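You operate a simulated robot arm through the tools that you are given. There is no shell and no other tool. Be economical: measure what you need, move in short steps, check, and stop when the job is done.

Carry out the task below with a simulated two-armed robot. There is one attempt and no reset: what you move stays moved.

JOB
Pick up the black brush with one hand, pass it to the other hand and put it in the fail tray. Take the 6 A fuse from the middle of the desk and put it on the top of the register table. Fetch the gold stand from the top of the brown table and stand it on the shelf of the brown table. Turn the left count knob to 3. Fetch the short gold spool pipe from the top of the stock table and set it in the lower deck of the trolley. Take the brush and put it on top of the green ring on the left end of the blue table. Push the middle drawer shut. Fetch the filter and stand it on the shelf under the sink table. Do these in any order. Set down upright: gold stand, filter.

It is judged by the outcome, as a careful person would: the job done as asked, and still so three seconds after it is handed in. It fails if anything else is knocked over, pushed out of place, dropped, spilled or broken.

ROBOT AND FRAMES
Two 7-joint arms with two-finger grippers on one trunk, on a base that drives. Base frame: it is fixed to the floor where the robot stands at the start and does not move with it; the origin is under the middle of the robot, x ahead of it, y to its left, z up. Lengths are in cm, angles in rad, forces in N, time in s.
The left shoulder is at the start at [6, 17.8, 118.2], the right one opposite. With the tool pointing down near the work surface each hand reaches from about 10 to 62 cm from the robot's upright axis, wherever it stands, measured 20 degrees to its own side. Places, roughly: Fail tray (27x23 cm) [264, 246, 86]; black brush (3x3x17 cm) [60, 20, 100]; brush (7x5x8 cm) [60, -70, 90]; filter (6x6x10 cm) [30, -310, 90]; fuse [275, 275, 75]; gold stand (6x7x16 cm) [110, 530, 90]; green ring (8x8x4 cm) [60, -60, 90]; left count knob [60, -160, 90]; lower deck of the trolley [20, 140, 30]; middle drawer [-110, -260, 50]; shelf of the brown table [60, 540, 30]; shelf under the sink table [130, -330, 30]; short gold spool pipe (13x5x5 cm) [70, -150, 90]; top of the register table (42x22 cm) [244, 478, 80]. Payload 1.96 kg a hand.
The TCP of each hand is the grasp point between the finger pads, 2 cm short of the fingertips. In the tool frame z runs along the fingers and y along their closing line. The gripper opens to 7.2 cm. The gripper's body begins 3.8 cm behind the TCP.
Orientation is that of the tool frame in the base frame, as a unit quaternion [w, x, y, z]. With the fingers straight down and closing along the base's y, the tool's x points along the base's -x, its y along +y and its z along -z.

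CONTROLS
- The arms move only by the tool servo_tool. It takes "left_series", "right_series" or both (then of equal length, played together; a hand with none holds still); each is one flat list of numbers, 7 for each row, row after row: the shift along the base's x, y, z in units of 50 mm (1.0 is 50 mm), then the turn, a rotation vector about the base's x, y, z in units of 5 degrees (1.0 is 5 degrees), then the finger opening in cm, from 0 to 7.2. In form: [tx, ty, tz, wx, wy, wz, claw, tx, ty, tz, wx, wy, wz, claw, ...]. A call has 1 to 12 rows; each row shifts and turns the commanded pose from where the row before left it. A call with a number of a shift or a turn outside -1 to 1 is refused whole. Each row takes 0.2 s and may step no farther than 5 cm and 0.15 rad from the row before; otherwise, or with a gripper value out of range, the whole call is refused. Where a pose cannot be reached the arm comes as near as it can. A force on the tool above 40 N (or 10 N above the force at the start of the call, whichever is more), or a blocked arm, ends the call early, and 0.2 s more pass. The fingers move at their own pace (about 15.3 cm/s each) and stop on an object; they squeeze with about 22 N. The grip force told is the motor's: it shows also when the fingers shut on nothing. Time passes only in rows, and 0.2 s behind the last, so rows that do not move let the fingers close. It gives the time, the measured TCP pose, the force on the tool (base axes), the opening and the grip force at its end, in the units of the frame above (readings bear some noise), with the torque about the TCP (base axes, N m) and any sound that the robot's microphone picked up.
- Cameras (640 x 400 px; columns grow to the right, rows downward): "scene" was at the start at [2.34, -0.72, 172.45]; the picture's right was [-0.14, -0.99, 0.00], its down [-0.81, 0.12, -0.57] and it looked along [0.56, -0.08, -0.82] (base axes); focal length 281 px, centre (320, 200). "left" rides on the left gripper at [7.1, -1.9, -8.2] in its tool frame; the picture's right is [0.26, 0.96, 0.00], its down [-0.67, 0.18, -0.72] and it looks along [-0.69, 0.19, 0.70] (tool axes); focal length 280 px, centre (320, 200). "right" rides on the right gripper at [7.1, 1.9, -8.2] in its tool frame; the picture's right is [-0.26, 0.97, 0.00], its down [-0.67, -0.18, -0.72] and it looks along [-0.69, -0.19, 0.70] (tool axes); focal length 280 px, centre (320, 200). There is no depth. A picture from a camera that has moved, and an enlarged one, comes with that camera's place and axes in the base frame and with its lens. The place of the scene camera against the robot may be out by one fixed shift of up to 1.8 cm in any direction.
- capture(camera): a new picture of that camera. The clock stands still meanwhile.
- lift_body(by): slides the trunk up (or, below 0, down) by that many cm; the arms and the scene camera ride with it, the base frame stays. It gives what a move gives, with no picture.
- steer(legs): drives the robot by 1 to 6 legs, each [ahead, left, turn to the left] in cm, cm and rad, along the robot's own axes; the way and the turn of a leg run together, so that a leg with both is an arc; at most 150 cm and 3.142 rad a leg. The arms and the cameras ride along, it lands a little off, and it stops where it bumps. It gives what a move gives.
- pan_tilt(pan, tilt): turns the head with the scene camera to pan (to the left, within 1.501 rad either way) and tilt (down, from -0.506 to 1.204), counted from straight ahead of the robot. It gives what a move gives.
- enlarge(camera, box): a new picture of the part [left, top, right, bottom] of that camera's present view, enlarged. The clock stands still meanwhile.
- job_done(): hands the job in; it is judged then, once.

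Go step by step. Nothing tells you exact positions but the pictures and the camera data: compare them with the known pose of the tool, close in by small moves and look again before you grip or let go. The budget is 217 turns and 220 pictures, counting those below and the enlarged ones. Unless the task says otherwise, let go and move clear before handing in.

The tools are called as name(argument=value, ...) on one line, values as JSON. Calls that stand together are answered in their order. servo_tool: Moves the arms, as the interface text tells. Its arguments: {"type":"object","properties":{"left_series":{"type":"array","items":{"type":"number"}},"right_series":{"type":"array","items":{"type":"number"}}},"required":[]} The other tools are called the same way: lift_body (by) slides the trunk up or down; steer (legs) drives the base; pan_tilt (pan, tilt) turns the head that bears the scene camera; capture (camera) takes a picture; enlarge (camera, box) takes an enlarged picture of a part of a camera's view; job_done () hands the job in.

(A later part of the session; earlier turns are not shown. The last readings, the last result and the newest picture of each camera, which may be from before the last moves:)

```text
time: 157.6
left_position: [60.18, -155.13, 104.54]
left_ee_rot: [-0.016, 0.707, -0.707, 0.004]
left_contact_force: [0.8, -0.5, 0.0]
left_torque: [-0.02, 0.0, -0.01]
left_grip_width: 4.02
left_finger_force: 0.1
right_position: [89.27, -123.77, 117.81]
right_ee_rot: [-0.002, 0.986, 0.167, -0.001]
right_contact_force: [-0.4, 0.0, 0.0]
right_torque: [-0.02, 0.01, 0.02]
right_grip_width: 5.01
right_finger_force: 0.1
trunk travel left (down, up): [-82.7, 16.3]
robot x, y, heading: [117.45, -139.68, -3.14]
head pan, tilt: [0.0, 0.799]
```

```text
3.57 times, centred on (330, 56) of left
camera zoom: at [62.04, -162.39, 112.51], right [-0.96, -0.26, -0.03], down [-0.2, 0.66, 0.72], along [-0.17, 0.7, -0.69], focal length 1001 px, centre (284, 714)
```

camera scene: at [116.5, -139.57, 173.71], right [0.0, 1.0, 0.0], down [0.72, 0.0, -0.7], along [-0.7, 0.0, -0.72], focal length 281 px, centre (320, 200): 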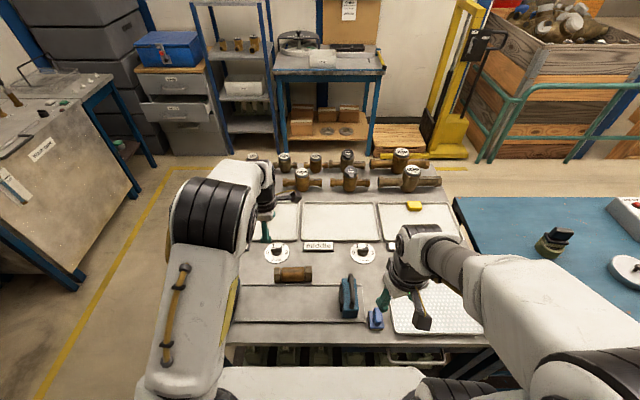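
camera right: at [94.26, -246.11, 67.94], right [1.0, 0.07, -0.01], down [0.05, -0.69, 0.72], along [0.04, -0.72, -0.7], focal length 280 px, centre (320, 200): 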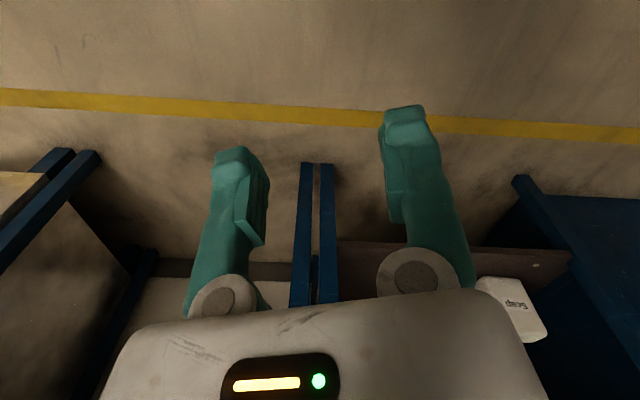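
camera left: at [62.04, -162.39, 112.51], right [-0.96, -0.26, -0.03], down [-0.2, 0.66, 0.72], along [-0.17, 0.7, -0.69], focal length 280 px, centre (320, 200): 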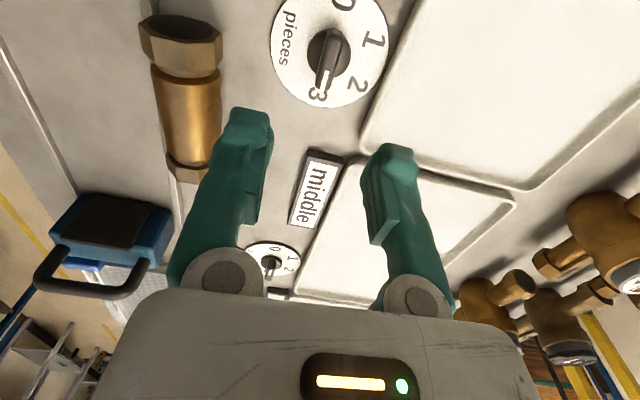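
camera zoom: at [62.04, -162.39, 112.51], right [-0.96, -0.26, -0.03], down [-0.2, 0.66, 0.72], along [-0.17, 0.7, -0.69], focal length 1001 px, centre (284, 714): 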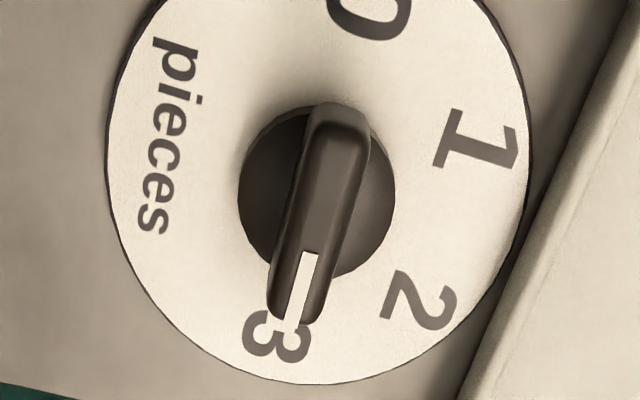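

Knob points to 3. Now the pipe at about (70,-149): the left hand already closes along x, so I move over it.

servo_tool(left_series=[0.6, 0.4, 0.1, 0, 0, 0, 6.4, 0.7, 0.4, 0, 0, 0, 0, 6.4, 0.68, 0.38, 0, 0, 0, 0, 6.4, 0, 0, 0, 0, 0, 0, 6.4])

capture(camera="left")

enlarge(camera="scene", box=[210, 200, 370, 320])

```text
time: 158.6
left_position: [69.81, -149.21, 104.81]
left_ee_rot: [0.015, -0.707, 0.707, -0.005]
left_contact_force: [-0.5, 0.4, -0.5]
left_torque: [0.02, 0.0, -0.01]
left_grip_width: 6.39
left_finger_force: 0.1
right_position: [89.0, -123.85, 117.75]
right_ee_rot: [-0.003, 0.986, 0.168, -0.001]
right_contact_force: [0.3, -0.6, -0.4]
right_torque: [-0.04, -0.01, 0.01]
right_grip_width: 5.01
right_finger_force: 0.0
trunk travel left (down, up): [-82.7, 16.3]
robot x, y, heading: [117.32, -139.7, -3.137]
head pan, tilt: [0.0, 0.799]
```

```text
132 pictures are left
camera left: at [71.71, -156.43, 112.91], right [-0.96, -0.26, -0.03], down [-0.2, 0.66, 0.72], along [-0.17, 0.7, -0.69], focal length 280 px, centre (320, 200)
```

left: 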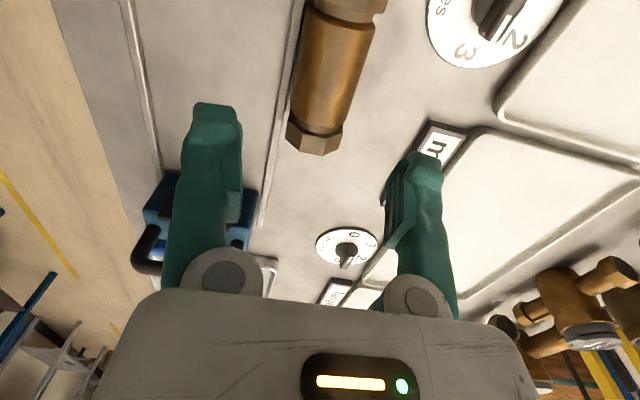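

```text
3.33 times, centred on (290, 260) of scene
camera zoom: at [116.51, -139.61, 173.71], right [0.0, 1.0, 0.0], down [0.72, 0.0, -0.7], along [-0.7, 0.0, -0.72], focal length 936 px, centre (420, 0)
```

zoom: 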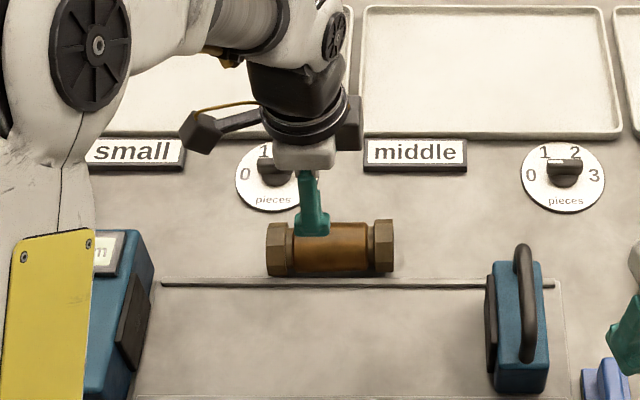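

servo_tool(left_series=[-0.1, 0, -0.6, 0, 0, 0, 6.4, 0, 0, -0.7, 0, 0, 0, 6.4, 0, 0, -0.5, 0, 0, 0, 6.4, 0, 0, 0, 0, 0, 0, 6.4])

capture(camera="left")

```text
time: 159.6
left_position: [69.7, -149.26, 95.52]
left_ee_rot: [0.017, -0.707, 0.707, -0.005]
left_contact_force: [0.5, 0.2, 0.3]
left_torque: [-0.01, 0.02, 0.0]
left_grip_width: 6.44
left_finger_force: 0.0
right_position: [89.13, -123.84, 117.75]
right_ee_rot: [-0.003, 0.986, 0.167, -0.002]
right_contact_force: [-0.1, 0.7, 0.3]
right_torque: [0.0, 0.0, -0.01]
right_grip_width: 4.99
right_finger_force: 0.1
trunk travel left (down, up): [-82.7, 16.3]
robot x, y, heading: [117.23, -139.54, -3.138]
head pan, tilt: [0.0, 0.799]
```

```text
130 pictures are left
camera left: at [71.37, -156.56, 103.73], right [-0.96, -0.26, -0.03], down [-0.2, 0.66, 0.72], along [-0.17, 0.7, -0.69], focal length 280 px, centre (320, 200)
```

left: 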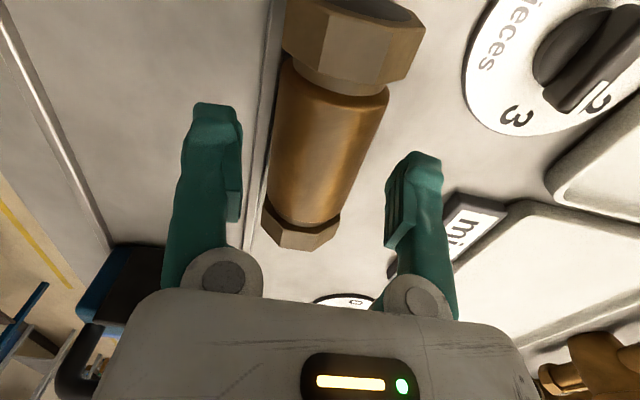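

servo_tool(left_series=[-0.05, 0, -0.35, 0, 0, 0, 6.4, 0, 0, -0.3, 0, 0, 0, 6.4, 0, 0, 0, 0, 0, 0, 6.4, 0, 0, 0, 0, 0, 0, 3.2, 0, 0, 0, 0, 0, 0, 3.2, 0, 0, 0, 0, 0, 0, 3.2])

servo_tool(left_series=[0, 0, 0.5, 0, 0, 0, 3.2, 0, 0, 0.9, 0, 0, 0, 3.2, 0, 0, 0.9, 0, 0, 0, 3.2, 0, 0, 0.9, 0, 0, 0, 3.2])

capture(camera="left")

```text
time: 160.5
left_position: [70.01, -149.29, 92.88]
left_ee_rot: [0.017, -0.707, 0.707, -0.006]
left_contact_force: [21.4, -0.9, 23.4]
left_torque: [-0.07, -1.0, -0.06]
left_grip_width: 5.01
left_finger_force: 13.3
right_position: [89.53, -123.72, 117.97]
right_ee_rot: [-0.003, 0.986, 0.169, -0.006]
right_contact_force: [-0.2, -0.5, -1.1]
right_torque: [0.01, 0.01, 0.0]
right_grip_width: 4.99
right_finger_force: 0.1
trunk travel left (down, up): [-82.7, 16.3]
robot x, y, heading: [117.26, -139.67, -3.14]
head pan, tilt: [0.0, 0.799]
stopped in row 4 (left hand): the force on the tool passed its limit at 50 N (the readings are from after the stop); the commanded pose is now the measured one
```

```text
time: 161.5
left_position: [69.54, -149.48, 108.6]
left_ee_rot: [-0.017, 0.708, -0.706, 0.007]
left_contact_force: [0.3, -0.2, -3.5]
left_torque: [0.01, 0.02, 0.0]
left_grip_width: 4.56
left_finger_force: 22.2
right_position: [88.95, -123.73, 117.7]
right_ee_rot: [-0.004, 0.986, 0.168, -0.003]
right_contact_force: [0.3, 0.6, 0.5]
right_torque: [0.01, -0.02, 0.0]
right_grip_width: 5.0
right_finger_force: 0.1
trunk travel left (down, up): [-82.7, 16.3]
robot x, y, heading: [117.8, -139.92, -3.136]
head pan, tilt: [0.0, 0.799]
```

```text
129 pictures are left
camera left: at [71.38, -156.66, 116.71], right [-0.96, -0.26, -0.04], down [-0.21, 0.66, 0.72], along [-0.16, 0.7, -0.69], focal length 280 px, centre (320, 200)
```

left: 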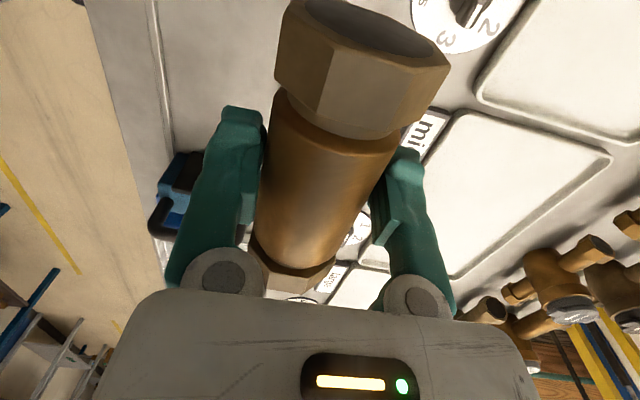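

Pipe is held. I raise and retract it, then drive out and round to the drawer cabinet.

servo_tool(left_series=[0, 0, 0.8, 0, 0, 0, 3.2, 0.4, 0, 0.5, 0, 0, 0, 3.2, 0.8, -0.2, 0, 0, 0, 0, 3.2, 0.8, -0.2, 0, 0, 0, 0, 3.2, 0.8, -0.2, 0, 0, 0, 0, 3.2])

steer(legs=[[-30, 0, 0], [0, 97, 0], [100, 0, 0], [95, 0, 0]])

pan_tilt(pan=0.1, tilt=0.6)

capture(camera="scene")

```text
time: 162.7
left_position: [83.45, -152.47, 115.18]
left_ee_rot: [-0.017, 0.707, -0.707, 0.006]
left_contact_force: [0.9, 0.6, -4.0]
left_torque: [-0.03, 0.02, 0.0]
left_grip_width: 4.58
left_finger_force: 22.1
right_position: [89.14, -123.92, 117.81]
right_ee_rot: [-0.002, 0.986, 0.168, -0.003]
right_contact_force: [0.1, 0.4, 0.1]
right_torque: [0.01, 0.03, 0.0]
right_grip_width: 4.99
right_finger_force: 0.1
trunk travel left (down, up): [-82.7, 16.3]
robot x, y, heading: [117.51, -139.67, -3.132]
head pan, tilt: [0.0, 0.799]
```

```text
time: 178.7
left_position: [-78.99, -253.06, 115.17]
left_ee_rot: [0.018, -0.706, 0.708, -0.006]
left_contact_force: [-0.4, 0.7, -4.7]
left_torque: [-0.03, 0.03, -0.02]
left_grip_width: 4.53
left_finger_force: 21.6
right_position: [-72.94, -224.42, 117.79]
right_ee_rot: [-0.002, 0.986, 0.166, -0.002]
right_contact_force: [-0.6, 0.3, 0.0]
right_torque: [0.02, 0.0, -0.02]
right_grip_width: 4.99
right_finger_force: 0.1
trunk travel left (down, up): [-82.7, 16.3]
robot x, y, heading: [-44.84, -240.7, -3.141]
head pan, tilt: [0.0, 0.799]
```

```text
time: 179.5
left_position: [-78.9, -252.95, 115.12]
left_ee_rot: [0.018, -0.706, 0.708, -0.007]
left_contact_force: [-0.2, -0.4, -4.1]
left_torque: [0.0, 0.0, 0.01]
left_grip_width: 4.55
left_finger_force: 22.1
right_position: [-73.03, -224.5, 117.72]
right_ee_rot: [-0.002, 0.986, 0.167, -0.001]
right_contact_force: [-0.2, 0.6, -0.5]
right_torque: [-0.02, 0.01, -0.01]
right_grip_width: 5.0
right_finger_force: 0.1
trunk travel left (down, up): [-82.7, 16.3]
robot x, y, heading: [-44.7, -240.49, -3.139]
head pan, tilt: [0.099, 0.6]
```

```text
128 pictures are left
camera scene: at [-46.35, -241.23, 175.39], right [-0.1, 1.0, 0.0], down [0.56, 0.06, -0.82], along [-0.82, -0.08, -0.57], focal length 281 px, centre (320, 200)
```

scene: 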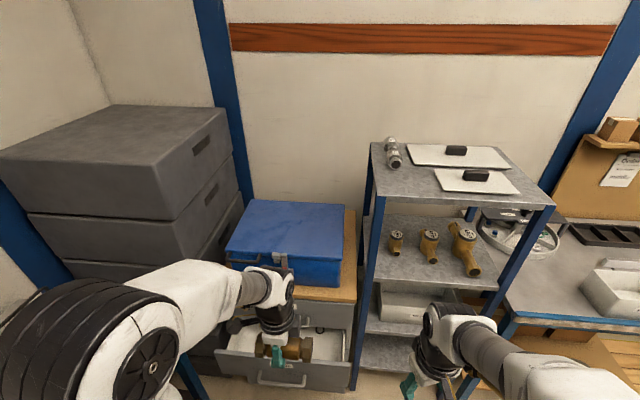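

The middle drawer is right ahead (front at about x=-101, y -291..-234). I draw the left hand back, lower the trunk, and turn the right tool horizontal to push.

servo_tool(left_series=[0.4, -0.4, 0.5, 0, 0, 0, 3.2, 0.4, -0.4, 0.5, 0, 0, 0, 3.2, 0.4, -0.4, 0.5, 0, 0, 0, 3.2, 0.3, -0.4, 0.3, 0, 0, 0, 3.2, 0, 0, 0, 0, 0, 0, 3.2, 0, 0, 0, 0, 0, 0, 3.2, 0, 0, 0, 0, 0, 0, 3.2, 0, 0, 0, 0, 0, 0, 3.2, 0, 0, 0, 0, 0, 0, 3.2, 0, 0, 0, 0, 0, 0, 3.2, 0, 0, 0, 0, 0, 0, 3.2, 0, 0, 0, 0, 0, 0, 3.2], right_series=[0, 0, 0, 0, 0, -1, 0, 0, 0, 0, 0, 0, -1, 0, 0, 0, 0, 0, 0, -1, 0, 0, 0, 0, 0, 0, -0.85, 0, 0, 0, 0, 0, 1, 0, 0, 0, 0, 0, 0, 1, 0, 0, 0, 0, 0, 0, 1, 0, 0, 0, 0, 0, 0, 1, 0, 0, 0, 0, 0, 0, 1, 0, 0, 0, 0, 0, 0, 1, 0, 0, 0, 0, 0, 0, 1, 0, 0, 0, 0, 0, 0, 1, 0, 0])

servo_tool(right_series=[0, 0, 0, 0, 1, 0, 0, 0, 0, 0, 0, 1, 0, 0, 0, 0, 0, 0, 1, 0, 0, 0, 0, 0, 0, 1, 0, 0, 0, 0, 0, 0, 1, 0, 0, 0, 0, 0, 0, 1, 0, 0, 0, 0, 0, 0, 1, 0, 0, 0, 0, 0, 0, 1, 0, 0, 0, 0, 0, 0, 1, 0, 0, 0, 0, 0, 0, 1, 0, 0])

lift_body(by=-40)

lift_body(by=-20)

pan_tilt(pan=0.1, tilt=0.6)

capture(camera="scene")

```text
time: 182.1
left_position: [-72.43, -260.48, 120.14]
left_ee_rot: [0.017, -0.706, 0.708, -0.006]
left_contact_force: [0.0, -1.0, -4.1]
left_torque: [-0.04, -0.01, -0.01]
left_grip_width: 4.53
left_finger_force: 21.5
left hand out of reach, approached as far as the arm can: row 3, 4
right_position: [-84.55, -226.01, 122.76]
right_ee_rot: [-0.003, 0.94, -0.004, -0.342]
right_contact_force: [-0.2, -0.2, 0.1]
right_torque: [0.0, 0.05, -0.02]
right_grip_width: 0.01
right_finger_force: 22.0
right hand out of reach, approached as far as the arm can: row 5, 6, 7, 8, 9, 10, 11, 12
trunk travel left (down, up): [-82.7, 16.3]
robot x, y, heading: [-44.89, -240.7, -3.142]
head pan, tilt: [0.099, 0.6]
```

```text
time: 184.3
left_position: [-72.36, -260.57, 120.13]
left_ee_rot: [0.017, -0.706, 0.708, -0.007]
left_contact_force: [-0.5, 0.7, -3.9]
left_torque: [-0.02, 0.01, -0.01]
left_grip_width: 4.56
left_finger_force: 21.5
right_position: [-92.56, -227.23, 124.76]
right_ee_rot: [0.002, -0.706, 0.004, 0.709]
right_contact_force: [0.2, -0.1, 0.1]
right_torque: [-0.01, 0.02, 0.0]
right_grip_width: 0.02
right_finger_force: 21.8
right hand out of reach, approached as far as the arm can: row 1, 2, 3, 4, 5, 6, 7, 8
trunk travel left (down, up): [-82.7, 16.3]
robot x, y, heading: [-44.97, -240.57, -3.144]
head pan, tilt: [0.099, 0.6]
```

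```text
time: 188.1
left_position: [-72.27, -260.44, 80.24]
left_ee_rot: [0.016, -0.706, 0.708, -0.006]
left_contact_force: [-0.4, -0.6, -4.3]
left_torque: [-0.03, -0.02, -0.01]
left_grip_width: 4.53
left_finger_force: 21.9
right_position: [-92.56, -227.31, 84.76]
right_ee_rot: [0.002, -0.707, 0.002, 0.708]
right_contact_force: [-0.8, 0.0, 0.2]
right_torque: [-0.01, 0.0, -0.02]
right_grip_width: 0.01
right_finger_force: 21.7
trunk travel left (down, up): [-42.7, 56.3]
robot x, y, heading: [-44.47, -240.59, -3.145]
head pan, tilt: [0.099, 0.6]
```

```text
time: 190.3
left_position: [-72.37, -260.46, 60.19]
left_ee_rot: [0.017, -0.705, 0.708, -0.006]
left_contact_force: [-0.8, -0.4, -3.6]
left_torque: [-0.05, 0.01, 0.0]
left_grip_width: 4.54
left_finger_force: 21.6
right_position: [-92.47, -227.23, 64.82]
right_ee_rot: [0.001, -0.706, 0.003, 0.708]
right_contact_force: [0.4, 0.0, -0.2]
right_torque: [-0.01, 0.03, -0.05]
right_grip_width: 0.02
right_finger_force: 22.4
trunk travel left (down, up): [-22.7, 76.3]
robot x, y, heading: [-44.67, -240.67, -3.148]
head pan, tilt: [0.099, 0.6]
```

```text
time: 190.9
left_position: [-72.37, -260.45, 60.1]
left_ee_rot: [0.016, -0.705, 0.709, -0.006]
left_contact_force: [0.2, -0.4, -4.5]
left_torque: [-0.01, -0.03, 0.02]
left_grip_width: 4.54
left_finger_force: 21.8
right_position: [-92.44, -227.27, 64.81]
right_ee_rot: [0.002, -0.706, 0.004, 0.708]
right_contact_force: [0.1, 0.0, 0.7]
right_torque: [-0.02, 0.03, 0.03]
right_grip_width: 0.0
right_finger_force: 21.9
trunk travel left (down, up): [-22.7, 76.3]
robot x, y, heading: [-44.77, -240.3, -3.143]
head pan, tilt: [0.099, 0.6]
```

```text
127 pictures are left
camera scene: at [-46.29, -241.24, 115.39], right [-0.1, 0.99, 0.0], down [0.56, 0.06, -0.82], along [-0.82, -0.08, -0.57], focal length 281 px, centre (320, 200)
```

scene: 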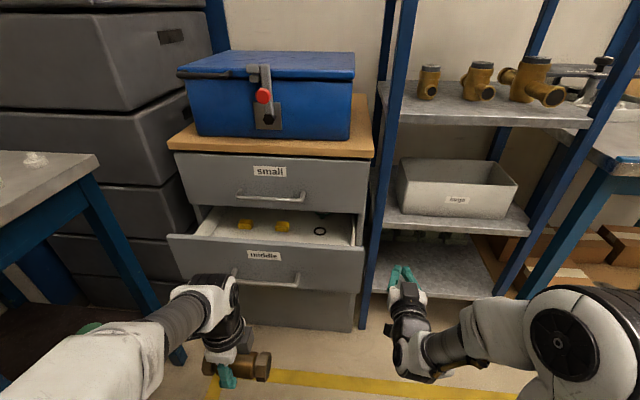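

Middle drawer front is about x=-103, z 42–60. I bring the right fist in front of it above the handle level (y≈-249, z≈54) and push along -x.

servo_tool(right_series=[0, -0.6, -0.4, 0, 0, 0, 0, 0, -0.6, -0.4, 0, 0, 0, 0, 0, -0.6, -0.4, 0, 0, 0, 0, 0, -0.6, -0.4, 0, 0, 0, 0, 0, -0.6, -0.4, 0, 0, 0, 0, 0, -0.6, -0.2, 0, 0, 0, 0, 0, -0.6, 0, 0, 0, 0, 0])

capture(camera="scene")

capture(camera="right")

```text
time: 192.5
left_position: [-72.37, -260.48, 60.18]
left_ee_rot: [0.016, -0.706, 0.708, -0.006]
left_contact_force: [-0.2, -0.1, -4.9]
left_torque: [-0.05, 0.02, -0.01]
left_grip_width: 4.52
left_finger_force: 21.6
right_position: [-92.56, -248.42, 53.69]
right_ee_rot: [0.002, -0.706, 0.003, 0.708]
right_contact_force: [0.4, -1.1, -0.1]
right_torque: [-0.02, -0.01, 0.03]
right_grip_width: 0.0
right_finger_force: 22.4
trunk travel left (down, up): [-22.7, 76.3]
robot x, y, heading: [-44.62, -240.63, -3.145]
head pan, tilt: [0.099, 0.6]
```

```text
126 pictures are left
camera scene: at [-46.29, -241.25, 115.39], right [-0.1, 0.99, 0.0], down [0.56, 0.06, -0.82], along [-0.82, -0.08, -0.57], focal length 281 px, centre (320, 200)
```

scene: 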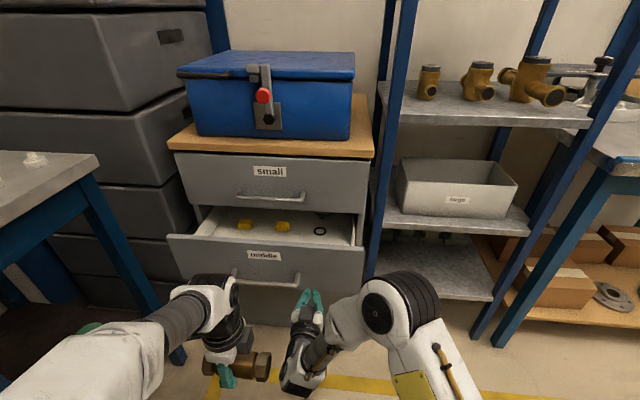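

```text
125 pictures are left
camera right: at [-84.46, -250.39, 46.71], right [-0.01, -0.96, 0.26], down [0.72, 0.18, 0.67], along [-0.7, 0.19, 0.69], focal length 280 px, centre (320, 200)
```

right: 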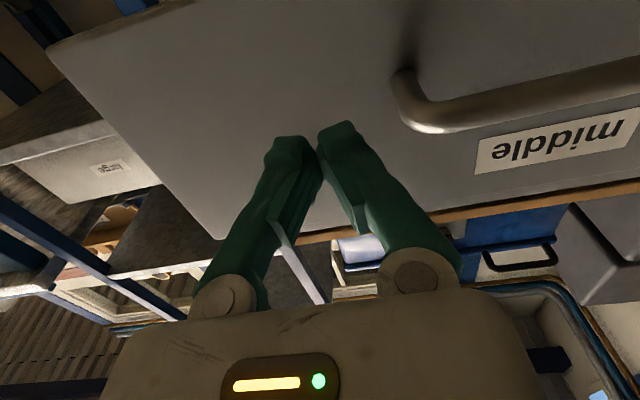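

servo_tool(right_series=[-0.5, 0, 0, 0, 0, 0, 0, -0.5, 0, 0, 0, 0, 0, 0, -0.4, 0, 0, 0, 0, 0, 0, -0.4, 0, 0, 0, 0, 0, 0, -0.4, 0, 0, 0, 0, 0, 0, -0.4, 0, 0, 0, 0, 0, 0])

capture(camera="scene")

```text
time: 193.9
left_position: [-72.34, -260.5, 60.16]
left_ee_rot: [0.017, -0.705, 0.709, -0.006]
left_contact_force: [-0.2, 0.2, -4.3]
left_torque: [-0.05, 0.01, 0.01]
left_grip_width: 4.54
left_finger_force: 22.1
right_position: [-105.48, -248.05, 53.58]
right_ee_rot: [0.001, -0.706, 0.004, 0.708]
right_contact_force: [-0.3, -0.2, 0.8]
right_torque: [-0.01, 0.0, -0.01]
right_grip_width: 0.01
right_finger_force: 21.8
trunk travel left (down, up): [-22.7, 76.3]
robot x, y, heading: [-45.08, -240.88, -3.146]
head pan, tilt: [0.099, 0.6]
```

```text
124 pictures are left
camera scene: at [-46.3, -241.24, 115.39], right [-0.1, 0.99, 0.0], down [0.56, 0.06, -0.82], along [-0.82, -0.08, -0.57], focal length 281 px, centre (320, 200)
```

scene: 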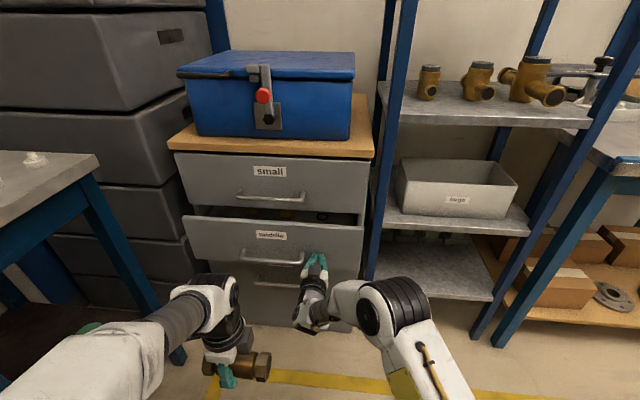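

It slides smoothly. I keep pushing until it stops.

servo_tool(right_series=[-0.3, 0, 0, 0, 0, 0, 0, -0.3, 0, 0, 0, 0, 0, 0, -0.3, 0, 0, 0, 0, 0, 0, -0.3, 0, 0, 0, 0, 0, 0, -0.3, 0, 0, 0, 0, 0, 0, -0.3, 0, 0, 0, 0, 0, 0])

capture(camera="scene")

```text
time: 195.0
left_position: [-72.22, -260.31, 60.18]
left_ee_rot: [0.017, -0.705, 0.709, -0.006]
left_contact_force: [0.1, -0.3, -4.3]
left_torque: [-0.03, 0.0, 0.01]
left_grip_width: 4.55
left_finger_force: 21.9
right_position: [-111.72, -248.2, 53.55]
right_ee_rot: [0.001, -0.706, 0.002, 0.708]
right_contact_force: [8.0, 1.3, 3.5]
right_torque: [-0.05, -0.02, 0.02]
right_grip_width: 0.01
right_finger_force: 29.6
trunk travel left (down, up): [-22.7, 76.3]
robot x, y, heading: [-44.35, -240.38, 3.14]
head pan, tilt: [0.099, 0.6]
stopped in row 5 (right hand): the force on the tool passed its limit at 65 N (the readings are from after the stop); the commanded pose is now the measured one
```

```text
123 pictures are left
camera scene: at [-46.13, -241.21, 115.41], right [-0.1, 1.0, 0.0], down [0.56, 0.06, -0.83], along [-0.82, -0.08, -0.56], focal length 281 px, centre (320, 200)
```

scene: 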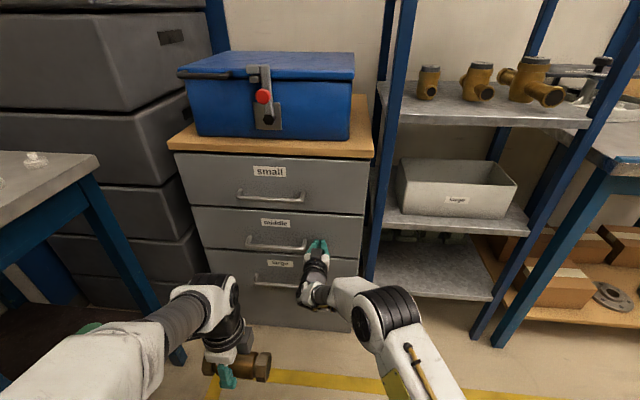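

servo_tool(right_series=[0.5, 0, 0, 0, 0, 0, 0, 0.8, 0, 0, 0, 0, 0, 0, 0.8, 0, 0, 0, 0, 0, 0, 0.8, 0.3, 0, 0, 0, 0, 0, 0.6, 0.6, 0.2, 0, 0, 0, 0])

enlarge(camera="scene", box=[160, 130, 400, 290])

```text
time: 196.2
left_position: [-72.27, -260.42, 60.07]
left_ee_rot: [0.017, -0.706, 0.708, -0.005]
left_contact_force: [0.9, -0.5, -4.2]
left_torque: [-0.03, 0.0, 0.04]
left_grip_width: 4.52
left_finger_force: 22.0
right_position: [-94.41, -243.71, 54.66]
right_ee_rot: [0.003, -0.706, 0.004, 0.708]
right_contact_force: [0.6, 0.4, -0.5]
right_torque: [0.02, -0.02, -0.02]
right_grip_width: 0.01
right_finger_force: 29.5
trunk travel left (down, up): [-22.7, 76.3]
robot x, y, heading: [-44.64, -240.85, 3.14]
head pan, tilt: [0.099, 0.6]
```

```text
2.50 times, centred on (280, 210) of scene
camera zoom: at [-46.28, -241.24, 115.39], right [-0.1, 1.0, 0.0], down [0.56, 0.06, -0.82], along [-0.82, -0.08, -0.57], focal length 702 px, centre (420, 175)
```

zoom: 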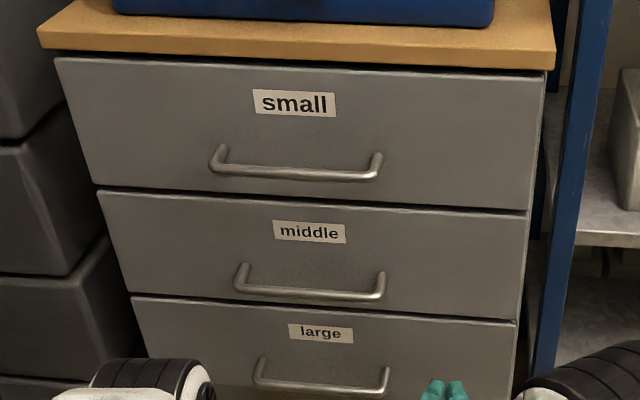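

Drawer is shut. I restore the right tool to pointing down, then drive up to the trolley.

servo_tool(right_series=[0.5, 0, 0.2, 0, -1, 0, 5, 0.5, 0, 0.2, 0, -1, 0, 5, 0.3, 0, 0.2, 0, -1, 0, 5, 0.3, 0, 0.2, 0, -1, 0, 5, 0.3, 0, 0.2, 0, -1, 0, 5, 0.3, 0, 0, 0, -1, 0, 5, 0.3, 0, 0, 0, -1, 0, 5, 0.2, 0, 0, 0, -1, 0, 5, 0, 0, 0, 0, -1, 0, 5, 0, 0, 0, 0, -1, 0, 5, 0, 0, 0, 0, -1, 0, 5, 0, 0, 0, 0, -1, 0, 5])

servo_tool(right_series=[0, 0.3, 0, 0, -1, 0, 5, 0, 0.3, 0, 0, -1, 0, 5, 0, 0.3, 0, 0, -1, 0, 5, 0, 0.3, 0, 0, -1, 0, 5, 0, 0.3, 0, 0, -1, 0, 5, 0, 0.3, 0, 0, -1, 0, 5])

lift_body(by=40)

lift_body(by=20)

steer(legs=[[-6, 0, 0], [0, 0, -1.57], [150, 0, 0], [130, 0, 0]])

pan_tilt(pan=-0.2, tilt=0.6)

capture(camera="scene")

```text
time: 198.8
left_position: [-72.46, -260.36, 60.11]
left_ee_rot: [0.017, -0.706, 0.708, -0.006]
left_contact_force: [1.1, 0.0, -3.7]
left_torque: [-0.01, 0.02, -0.01]
left_grip_width: 4.55
left_finger_force: 21.5
right_position: [-80.76, -243.75, 59.64]
right_ee_rot: [-0.004, 0.966, -0.003, -0.259]
right_contact_force: [-0.6, 0.1, -0.6]
right_torque: [0.01, 0.0, 0.0]
right_grip_width: 5.01
right_finger_force: 0.2
trunk travel left (down, up): [-22.7, 76.3]
robot x, y, heading: [-44.75, -240.42, 3.142]
head pan, tilt: [0.099, 0.6]
```

```text
time: 200.2
left_position: [-72.33, -260.42, 60.1]
left_ee_rot: [0.017, -0.706, 0.708, -0.006]
left_contact_force: [0.7, 0.6, -3.9]
left_torque: [-0.05, 0.0, 0.05]
left_grip_width: 4.52
left_finger_force: 22.3
right_position: [-80.62, -235.63, 58.95]
right_ee_rot: [-0.004, 1.0, -0.002, 0.0]
right_contact_force: [0.4, 0.2, 0.0]
right_torque: [-0.01, -0.02, 0.02]
right_grip_width: 4.99
right_finger_force: 0.0
right hand out of reach, approached as far as the arm can: row 3, 4
trunk travel left (down, up): [-22.7, 76.3]
robot x, y, heading: [-45.21, -240.95, 3.14]
head pan, tilt: [0.099, 0.6]
```

```text
time: 204.0
left_position: [-72.36, -260.41, 100.1]
left_ee_rot: [0.017, -0.706, 0.708, -0.006]
left_contact_force: [-0.3, 0.3, -4.6]
left_torque: [-0.03, -0.02, -0.02]
left_grip_width: 4.54
left_finger_force: 22.5
right_position: [-80.65, -235.62, 98.92]
right_ee_rot: [-0.004, 1.0, -0.001, -0.001]
right_contact_force: [-0.2, -0.3, 0.3]
right_torque: [0.01, 0.01, -0.01]
right_grip_width: 4.98
right_finger_force: 0.1
trunk travel left (down, up): [-62.7, 36.3]
robot x, y, heading: [-44.77, -240.77, 3.139]
head pan, tilt: [0.099, 0.6]
```

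```text
time: 206.2
left_position: [-72.4, -260.53, 120.02]
left_ee_rot: [0.016, -0.705, 0.709, -0.005]
left_contact_force: [-1.3, 0.1, -5.3]
left_torque: [-0.05, -0.02, -0.01]
left_grip_width: 4.56
left_finger_force: 22.7
right_position: [-80.68, -235.59, 118.88]
right_ee_rot: [-0.004, 1.0, -0.002, -0.001]
right_contact_force: [-0.3, 0.2, -0.1]
right_torque: [0.0, 0.01, -0.01]
right_grip_width: 5.01
right_finger_force: 0.0
trunk travel left (down, up): [-82.7, 16.3]
robot x, y, heading: [-44.93, -240.47, 3.143]
head pan, tilt: [0.099, 0.6]
```

```text
time: 224.1
left_position: [-68.42, 65.27, 120.17]
left_ee_rot: [0.008, -0.024, 1.0, -0.015]
left_contact_force: [0.3, 0.5, -4.0]
left_torque: [0.02, 0.03, 0.02]
left_grip_width: 4.54
left_finger_force: 22.7
right_position: [-44.06, 74.87, 118.88]
right_ee_rot: [-0.002, 0.725, -0.689, 0.002]
right_contact_force: [0.0, 0.3, -0.9]
right_torque: [-0.01, -0.02, 0.02]
right_grip_width: 5.02
right_finger_force: 0.0
trunk travel left (down, up): [-82.7, 16.3]
robot x, y, heading: [-46.87, 38.64, 1.622]
head pan, tilt: [0.099, 0.6]
```

```text
time: 224.9
left_position: [-68.36, 65.24, 120.05]
left_ee_rot: [0.008, -0.025, 1.0, -0.016]
left_contact_force: [-0.3, 0.3, -3.8]
left_torque: [-0.01, 0.01, 0.0]
left_grip_width: 4.54
left_finger_force: 22.1
right_position: [-44.03, 74.92, 118.95]
right_ee_rot: [-0.004, 0.725, -0.689, 0.003]
right_contact_force: [-0.3, -0.3, 1.4]
right_torque: [-0.01, 0.01, 0.01]
right_grip_width: 4.99
right_finger_force: 0.0
trunk travel left (down, up): [-82.7, 16.3]
robot x, y, heading: [-47.17, 38.79, 1.62]
head pan, tilt: [-0.201, 0.6]
```

```text
121 pictures are left
camera scene: at [-44.35, 41.79, 175.39], right [0.99, -0.15, 0.0], down [-0.08, -0.56, -0.82], along [0.12, 0.82, -0.57], focal length 281 px, centre (320, 200)
```

scene: 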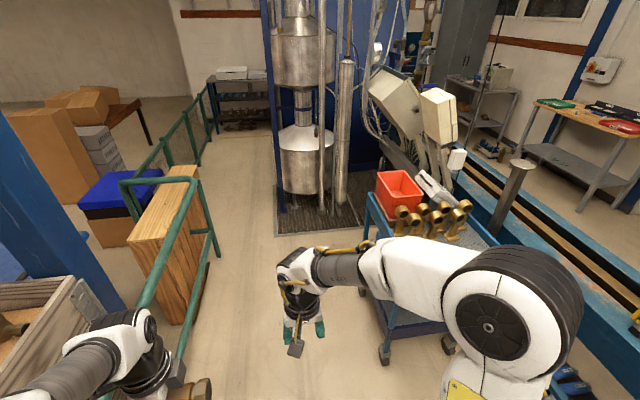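

steer(legs=[[86, -4, 0], [0, 0, -1.62]])

lift_body(by=-40)

pan_tilt(pan=0.1, tilt=0.6)

capture(camera="scene")

```text
time: 233.5
left_position: [-20.1, 146.82, 120.17]
left_ee_rot: [-0.006, 0.706, 0.708, -0.016]
left_contact_force: [-0.8, 0.2, -4.1]
left_torque: [0.04, 0.03, 0.01]
left_grip_width: 4.53
left_finger_force: 22.5
right_position: [-11.61, 122.04, 119.0]
right_ee_rot: [0.001, -0.002, 1.0, -0.005]
right_contact_force: [1.1, 0.0, 0.0]
right_torque: [0.0, -0.01, 0.03]
right_grip_width: 5.01
right_finger_force: 0.1
trunk travel left (down, up): [-82.7, 16.3]
robot x, y, heading: [-47.6, 126.6, 0.003]
head pan, tilt: [-0.201, 0.6]
```

```text
time: 237.3
left_position: [-20.22, 146.72, 80.14]
left_ee_rot: [-0.006, 0.706, 0.708, -0.017]
left_contact_force: [-0.7, 0.2, -5.2]
left_torque: [0.04, -0.02, 0.01]
left_grip_width: 4.55
left_finger_force: 22.3
right_position: [-11.69, 121.98, 79.08]
right_ee_rot: [0.0, -0.002, 1.0, -0.005]
right_contact_force: [0.4, -0.5, 0.5]
right_torque: [0.02, -0.01, 0.0]
right_grip_width: 4.99
right_finger_force: 0.1
trunk travel left (down, up): [-42.7, 56.3]
robot x, y, heading: [-47.67, 126.78, 0.004]
head pan, tilt: [-0.201, 0.6]
```

```text
time: 238.1
left_position: [-20.01, 146.69, 80.25]
left_ee_rot: [-0.006, 0.706, 0.708, -0.017]
left_contact_force: [0.1, -0.1, -4.4]
left_torque: [0.05, -0.03, 0.0]
left_grip_width: 4.56
left_finger_force: 22.2
right_position: [-11.63, 121.88, 78.95]
right_ee_rot: [0.002, -0.002, 1.0, -0.004]
right_contact_force: [0.1, -0.5, -0.1]
right_torque: [0.01, 0.0, 0.0]
right_grip_width: 4.98
right_finger_force: 0.2
trunk travel left (down, up): [-42.7, 56.3]
robot x, y, heading: [-47.68, 126.89, 0.004]
head pan, tilt: [0.099, 0.6]
```

```text
120 pictures are left
camera scene: at [-43.63, 128.01, 135.39], right [0.1, -0.99, 0.0], down [-0.56, -0.06, -0.82], along [0.82, 0.09, -0.57], focal length 281 px, centre (320, 200)
```

scene: 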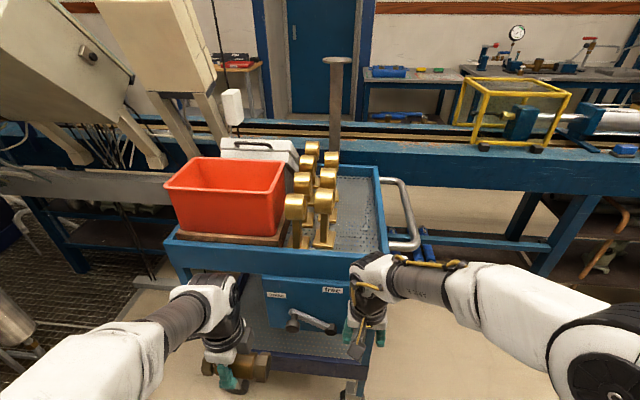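

lift_body(by=-26)

pan_tilt(pan=0.1, tilt=0.55)

capture(camera="scene")

capture(camera="right")

```text
time: 240.8
left_position: [-20.17, 146.62, 54.21]
left_ee_rot: [-0.006, 0.707, 0.707, -0.016]
left_contact_force: [0.8, 0.0, -5.1]
left_torque: [0.04, 0.0, 0.01]
left_grip_width: 4.56
left_finger_force: 22.4
right_position: [-11.6, 121.99, 53.02]
right_ee_rot: [0.001, -0.001, 1.0, -0.004]
right_contact_force: [0.4, 0.3, -0.1]
right_torque: [-0.01, 0.0, -0.02]
right_grip_width: 4.99
right_finger_force: 0.1
trunk travel left (down, up): [-16.7, 82.3]
robot x, y, heading: [-47.87, 126.65, 0.003]
head pan, tilt: [0.099, 0.6]
```

```text
time: 241.4
left_position: [-20.08, 146.82, 54.15]
left_ee_rot: [-0.006, 0.707, 0.707, -0.016]
left_contact_force: [-0.2, -0.2, -4.2]
left_torque: [0.03, 0.01, 0.02]
left_grip_width: 4.51
left_finger_force: 22.1
right_position: [-11.61, 121.95, 52.98]
right_ee_rot: [0.001, -0.002, 1.0, -0.004]
right_contact_force: [0.1, -0.6, -0.3]
right_torque: [-0.01, 0.0, 0.0]
right_grip_width: 5.02
right_finger_force: 0.1
trunk travel left (down, up): [-16.7, 82.3]
robot x, y, heading: [-47.66, 126.62, 0.004]
head pan, tilt: [0.099, 0.55]
```

```text
119 pictures are left
camera scene: at [-43.5, 128.03, 109.84], right [0.1, -0.99, 0.0], down [-0.52, -0.05, -0.85], along [0.85, 0.09, -0.52], focal length 281 px, centre (320, 200)
```

scene: 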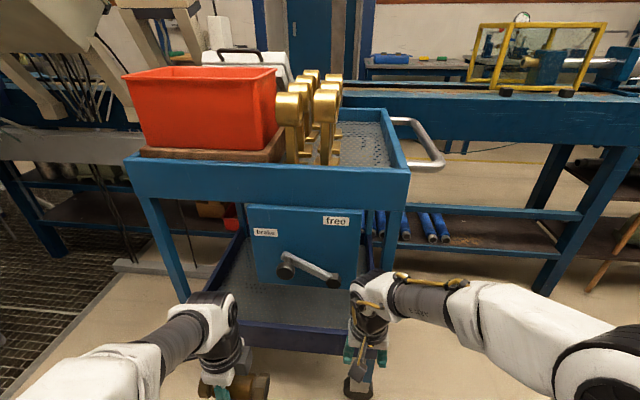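

```text
118 pictures are left
camera right: at [-18.88, 123.9, 61.14], right [0.26, 0.97, -0.01], down [0.67, -0.17, 0.72], along [0.69, -0.19, -0.7], focal length 280 px, centre (320, 200)
```

right: 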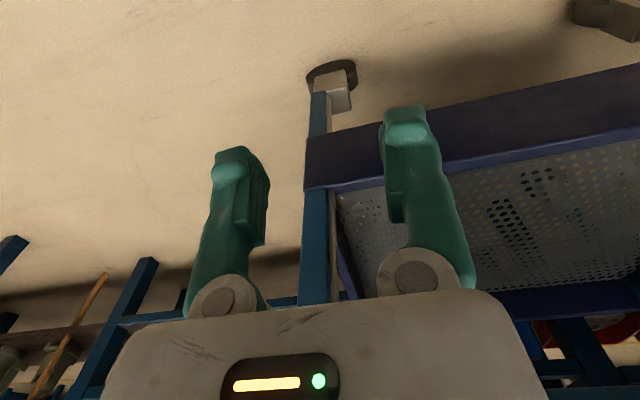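

The lower deck (rim z≈33) is reachable through the gap left of the brake panel, y 150–168. I pull the right hand back and line the left shoulder up with the gap.

servo_tool(right_series=[-0.5, -0.4, 0, 0, 0, 0, 5, -0.5, -0.4, 0, 0, 0, 0, 5, -0.5, -0.4, 0, 0, 0, 0, 5, -0.4, -0.4, 0, 0, 0, 0, 5], left_series=[0, 0, -0.6, 0, 0, 0, 3.2, 0, 0, -0.7, 0, 0, 0, 3.2, 0, 0, -0.7, 0, 0, 0, 3.2, 0, 0, -0.6, 0, 0, 0, 3.2])

steer(legs=[[0, 13.5, 0], [5, 0, 0]])

pan_tilt(pan=0.35, tilt=0.75)

capture(camera="scene")

capture(camera="left")

```text
time: 242.4
left_position: [-18.87, 146.91, 41.16]
left_ee_rot: [-0.005, 0.707, 0.707, -0.017]
left_contact_force: [-0.4, 0.5, -4.4]
left_torque: [-0.01, 0.0, -0.03]
left_grip_width: 4.49
left_finger_force: 22.6
left hand out of reach, approached as far as the arm can: row 2, 3
right_position: [-20.7, 114.06, 53.28]
right_ee_rot: [0.002, -0.001, 1.0, -0.005]
right_contact_force: [0.1, -0.1, 0.0]
right_torque: [0.01, -0.03, -0.02]
right_grip_width: 4.98
right_finger_force: 0.0
right hand out of reach, approached as far as the arm can: row 4
trunk travel left (down, up): [-16.7, 82.3]
robot x, y, heading: [-47.47, 127.16, 0.007]
head pan, tilt: [0.099, 0.55]
```

```text
time: 244.2
left_position: [-13.96, 160.37, 41.23]
left_ee_rot: [-0.005, 0.707, 0.707, -0.017]
left_contact_force: [0.0, -0.3, -4.1]
left_torque: [0.06, -0.02, 0.01]
left_grip_width: 4.54
left_finger_force: 22.0
right_position: [-15.7, 127.69, 53.22]
right_ee_rot: [0.0, -0.002, 1.0, -0.004]
right_contact_force: [0.3, -0.8, 0.3]
right_torque: [-0.01, 0.01, -0.02]
right_grip_width: 5.0
right_finger_force: 0.0
trunk travel left (down, up): [-16.7, 82.3]
robot x, y, heading: [-42.7, 139.82, 0.004]
head pan, tilt: [0.099, 0.55]
```

```text
time: 245.0
left_position: [-13.98, 160.34, 41.31]
left_ee_rot: [-0.006, 0.707, 0.707, -0.016]
left_contact_force: [0.5, 0.7, -3.7]
left_torque: [0.05, 0.02, -0.01]
left_grip_width: 4.55
left_finger_force: 22.1
right_position: [-15.73, 127.57, 53.05]
right_ee_rot: [0.0, -0.002, 1.0, -0.004]
right_contact_force: [-0.1, 0.2, 0.0]
right_torque: [-0.01, 0.02, 0.01]
right_grip_width: 5.0
right_finger_force: 0.1
trunk travel left (down, up): [-16.7, 82.3]
robot x, y, heading: [-42.72, 140.14, 0.007]
head pan, tilt: [0.351, 0.75]
```

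```text
117 pictures are left
camera scene: at [-39.74, 143.5, 108.11], right [0.35, -0.94, 0.0], down [-0.64, -0.24, -0.73], along [0.69, 0.25, -0.68], focal length 281 px, centre (320, 200)
```

scene: 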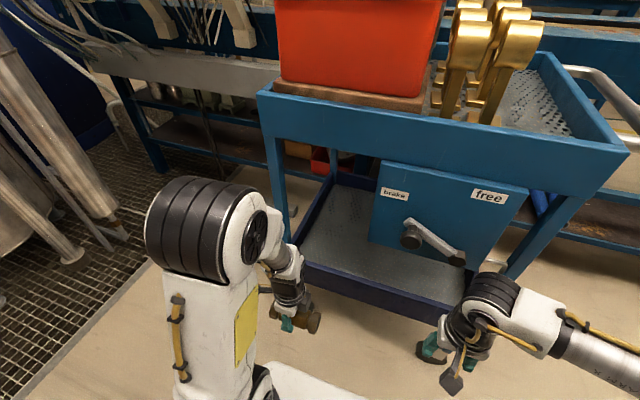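

```text
116 pictures are left
camera left: at [-15.5, 167.52, 49.34], right [0.96, 0.26, -0.04], down [0.21, -0.66, 0.72], along [0.17, -0.7, -0.69], focal length 280 px, centre (320, 200)
```

left: 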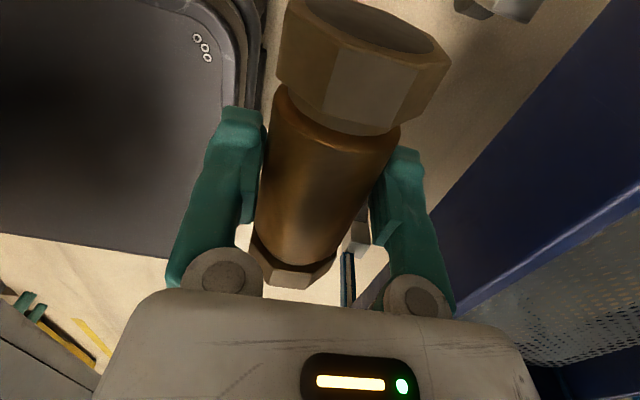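

steer(legs=[[5, 0, 0]])

servo_tool(left_series=[0.8, -0.05, 0, 0, 0, 0, 3.2, 0.8, -0.05, 0, 0, 0, 0, 3.2, 0.8, -0.05, 0, 0, 0, 0, 3.2, 0.8, -0.05, 0, 0, 0, 0, 3.2])

capture(camera="scene")

capture(camera="left")

```text
time: 245.9
left_position: [-9.03, 160.3, 41.22]
left_ee_rot: [-0.006, 0.707, 0.707, -0.017]
left_contact_force: [0.2, 0.0, -4.7]
left_torque: [0.05, 0.0, 0.02]
left_grip_width: 4.55
left_finger_force: 22.0
right_position: [-10.7, 127.77, 53.12]
right_ee_rot: [0.0, -0.002, 1.0, -0.004]
right_contact_force: [0.2, -0.4, 0.1]
right_torque: [-0.03, -0.01, 0.02]
right_grip_width: 5.0
right_finger_force: 0.1
trunk travel left (down, up): [-16.7, 82.3]
robot x, y, heading: [-38.1, 140.17, 0.004]
head pan, tilt: [0.351, 0.75]
```

```text
time: 246.7
left_position: [-0.55, 159.72, 41.2]
left_ee_rot: [-0.015, 0.706, 0.707, -0.025]
left_contact_force: [-9.5, -1.5, 7.6]
left_torque: [-0.15, -0.01, -0.09]
left_grip_width: 4.61
left_finger_force: 10.0
right_position: [-10.72, 127.68, 53.33]
right_ee_rot: [0.001, -0.001, 1.0, -0.004]
right_contact_force: [0.1, 0.1, -0.8]
right_torque: [-0.04, -0.02, 0.03]
right_grip_width: 5.01
right_finger_force: 0.0
trunk travel left (down, up): [-16.7, 82.3]
robot x, y, heading: [-37.81, 140.52, 0.005]
head pan, tilt: [0.351, 0.75]
stopped in row 3 (left hand): the force on the tool passed its limit at 61 N (the readings are from after the stop); the commanded pose is now the measured one
```

```text
115 pictures are left
camera scene: at [-34.83, 143.49, 108.14], right [0.35, -0.94, 0.0], down [-0.64, -0.24, -0.73], along [0.69, 0.26, -0.68], focal length 281 px, centre (320, 200)
```

scene: 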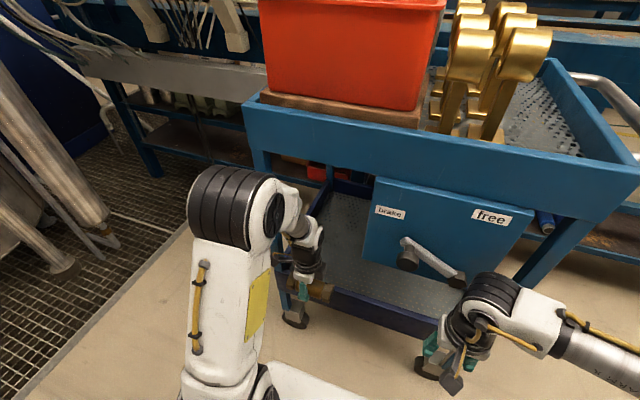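

```text
114 pictures are left
camera left: at [-1.77, 166.96, 49.4], right [0.96, 0.26, -0.06], down [0.22, -0.66, 0.71], along [0.15, -0.7, -0.7], focal length 280 px, centre (320, 200)
```

left: 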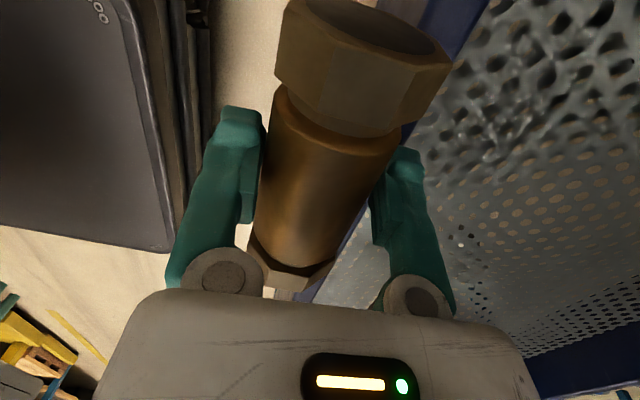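

The pipe touched the rim, which is higher (z≈40) and nearer (x≈1) than I took it. I back off, raise, and go over it.

servo_tool(left_series=[-0.5, 0, 0, 0, 0, 0, 3.2, 0, 0, 0.6, 0, 0, 0, 3.2, 0, 0, 0.6, 0, 0, 0, 3.2, 0, 0, 0, 0, 0, 0, 3.2])

capture(camera="left")

capture(camera="scene")

```text
time: 247.7
left_position: [-2.71, 159.78, 47.11]
left_ee_rot: [-0.014, 0.707, 0.707, -0.025]
left_contact_force: [0.1, 0.0, -4.1]
left_torque: [0.0, 0.01, 0.01]
left_grip_width: 4.55
left_finger_force: 22.0
right_position: [-10.64, 127.64, 53.32]
right_ee_rot: [0.001, -0.001, 1.0, -0.004]
right_contact_force: [0.5, -0.1, 0.5]
right_torque: [0.01, -0.01, 0.01]
right_grip_width: 5.01
right_finger_force: 0.2
trunk travel left (down, up): [-16.7, 82.3]
robot x, y, heading: [-37.48, 140.22, 0.006]
head pan, tilt: [0.351, 0.75]
```

```text
113 pictures are left
camera left: at [-4.02, 166.95, 55.3], right [0.96, 0.26, -0.06], down [0.22, -0.66, 0.71], along [0.15, -0.7, -0.7], focal length 280 px, centre (320, 200)
```

left: 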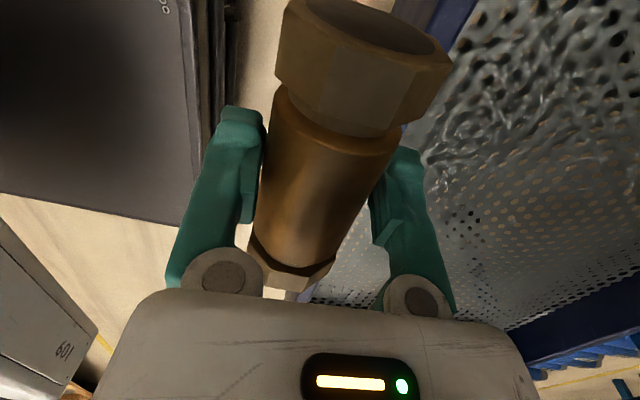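

```text
112 pictures are left
camera scene: at [-34.7, 143.53, 108.11], right [0.35, -0.94, 0.0], down [-0.64, -0.24, -0.73], along [0.69, 0.26, -0.68], focal length 281 px, centre (320, 200)
```

scene: 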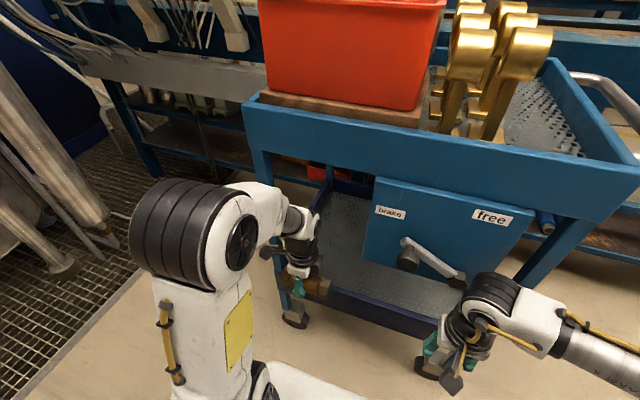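

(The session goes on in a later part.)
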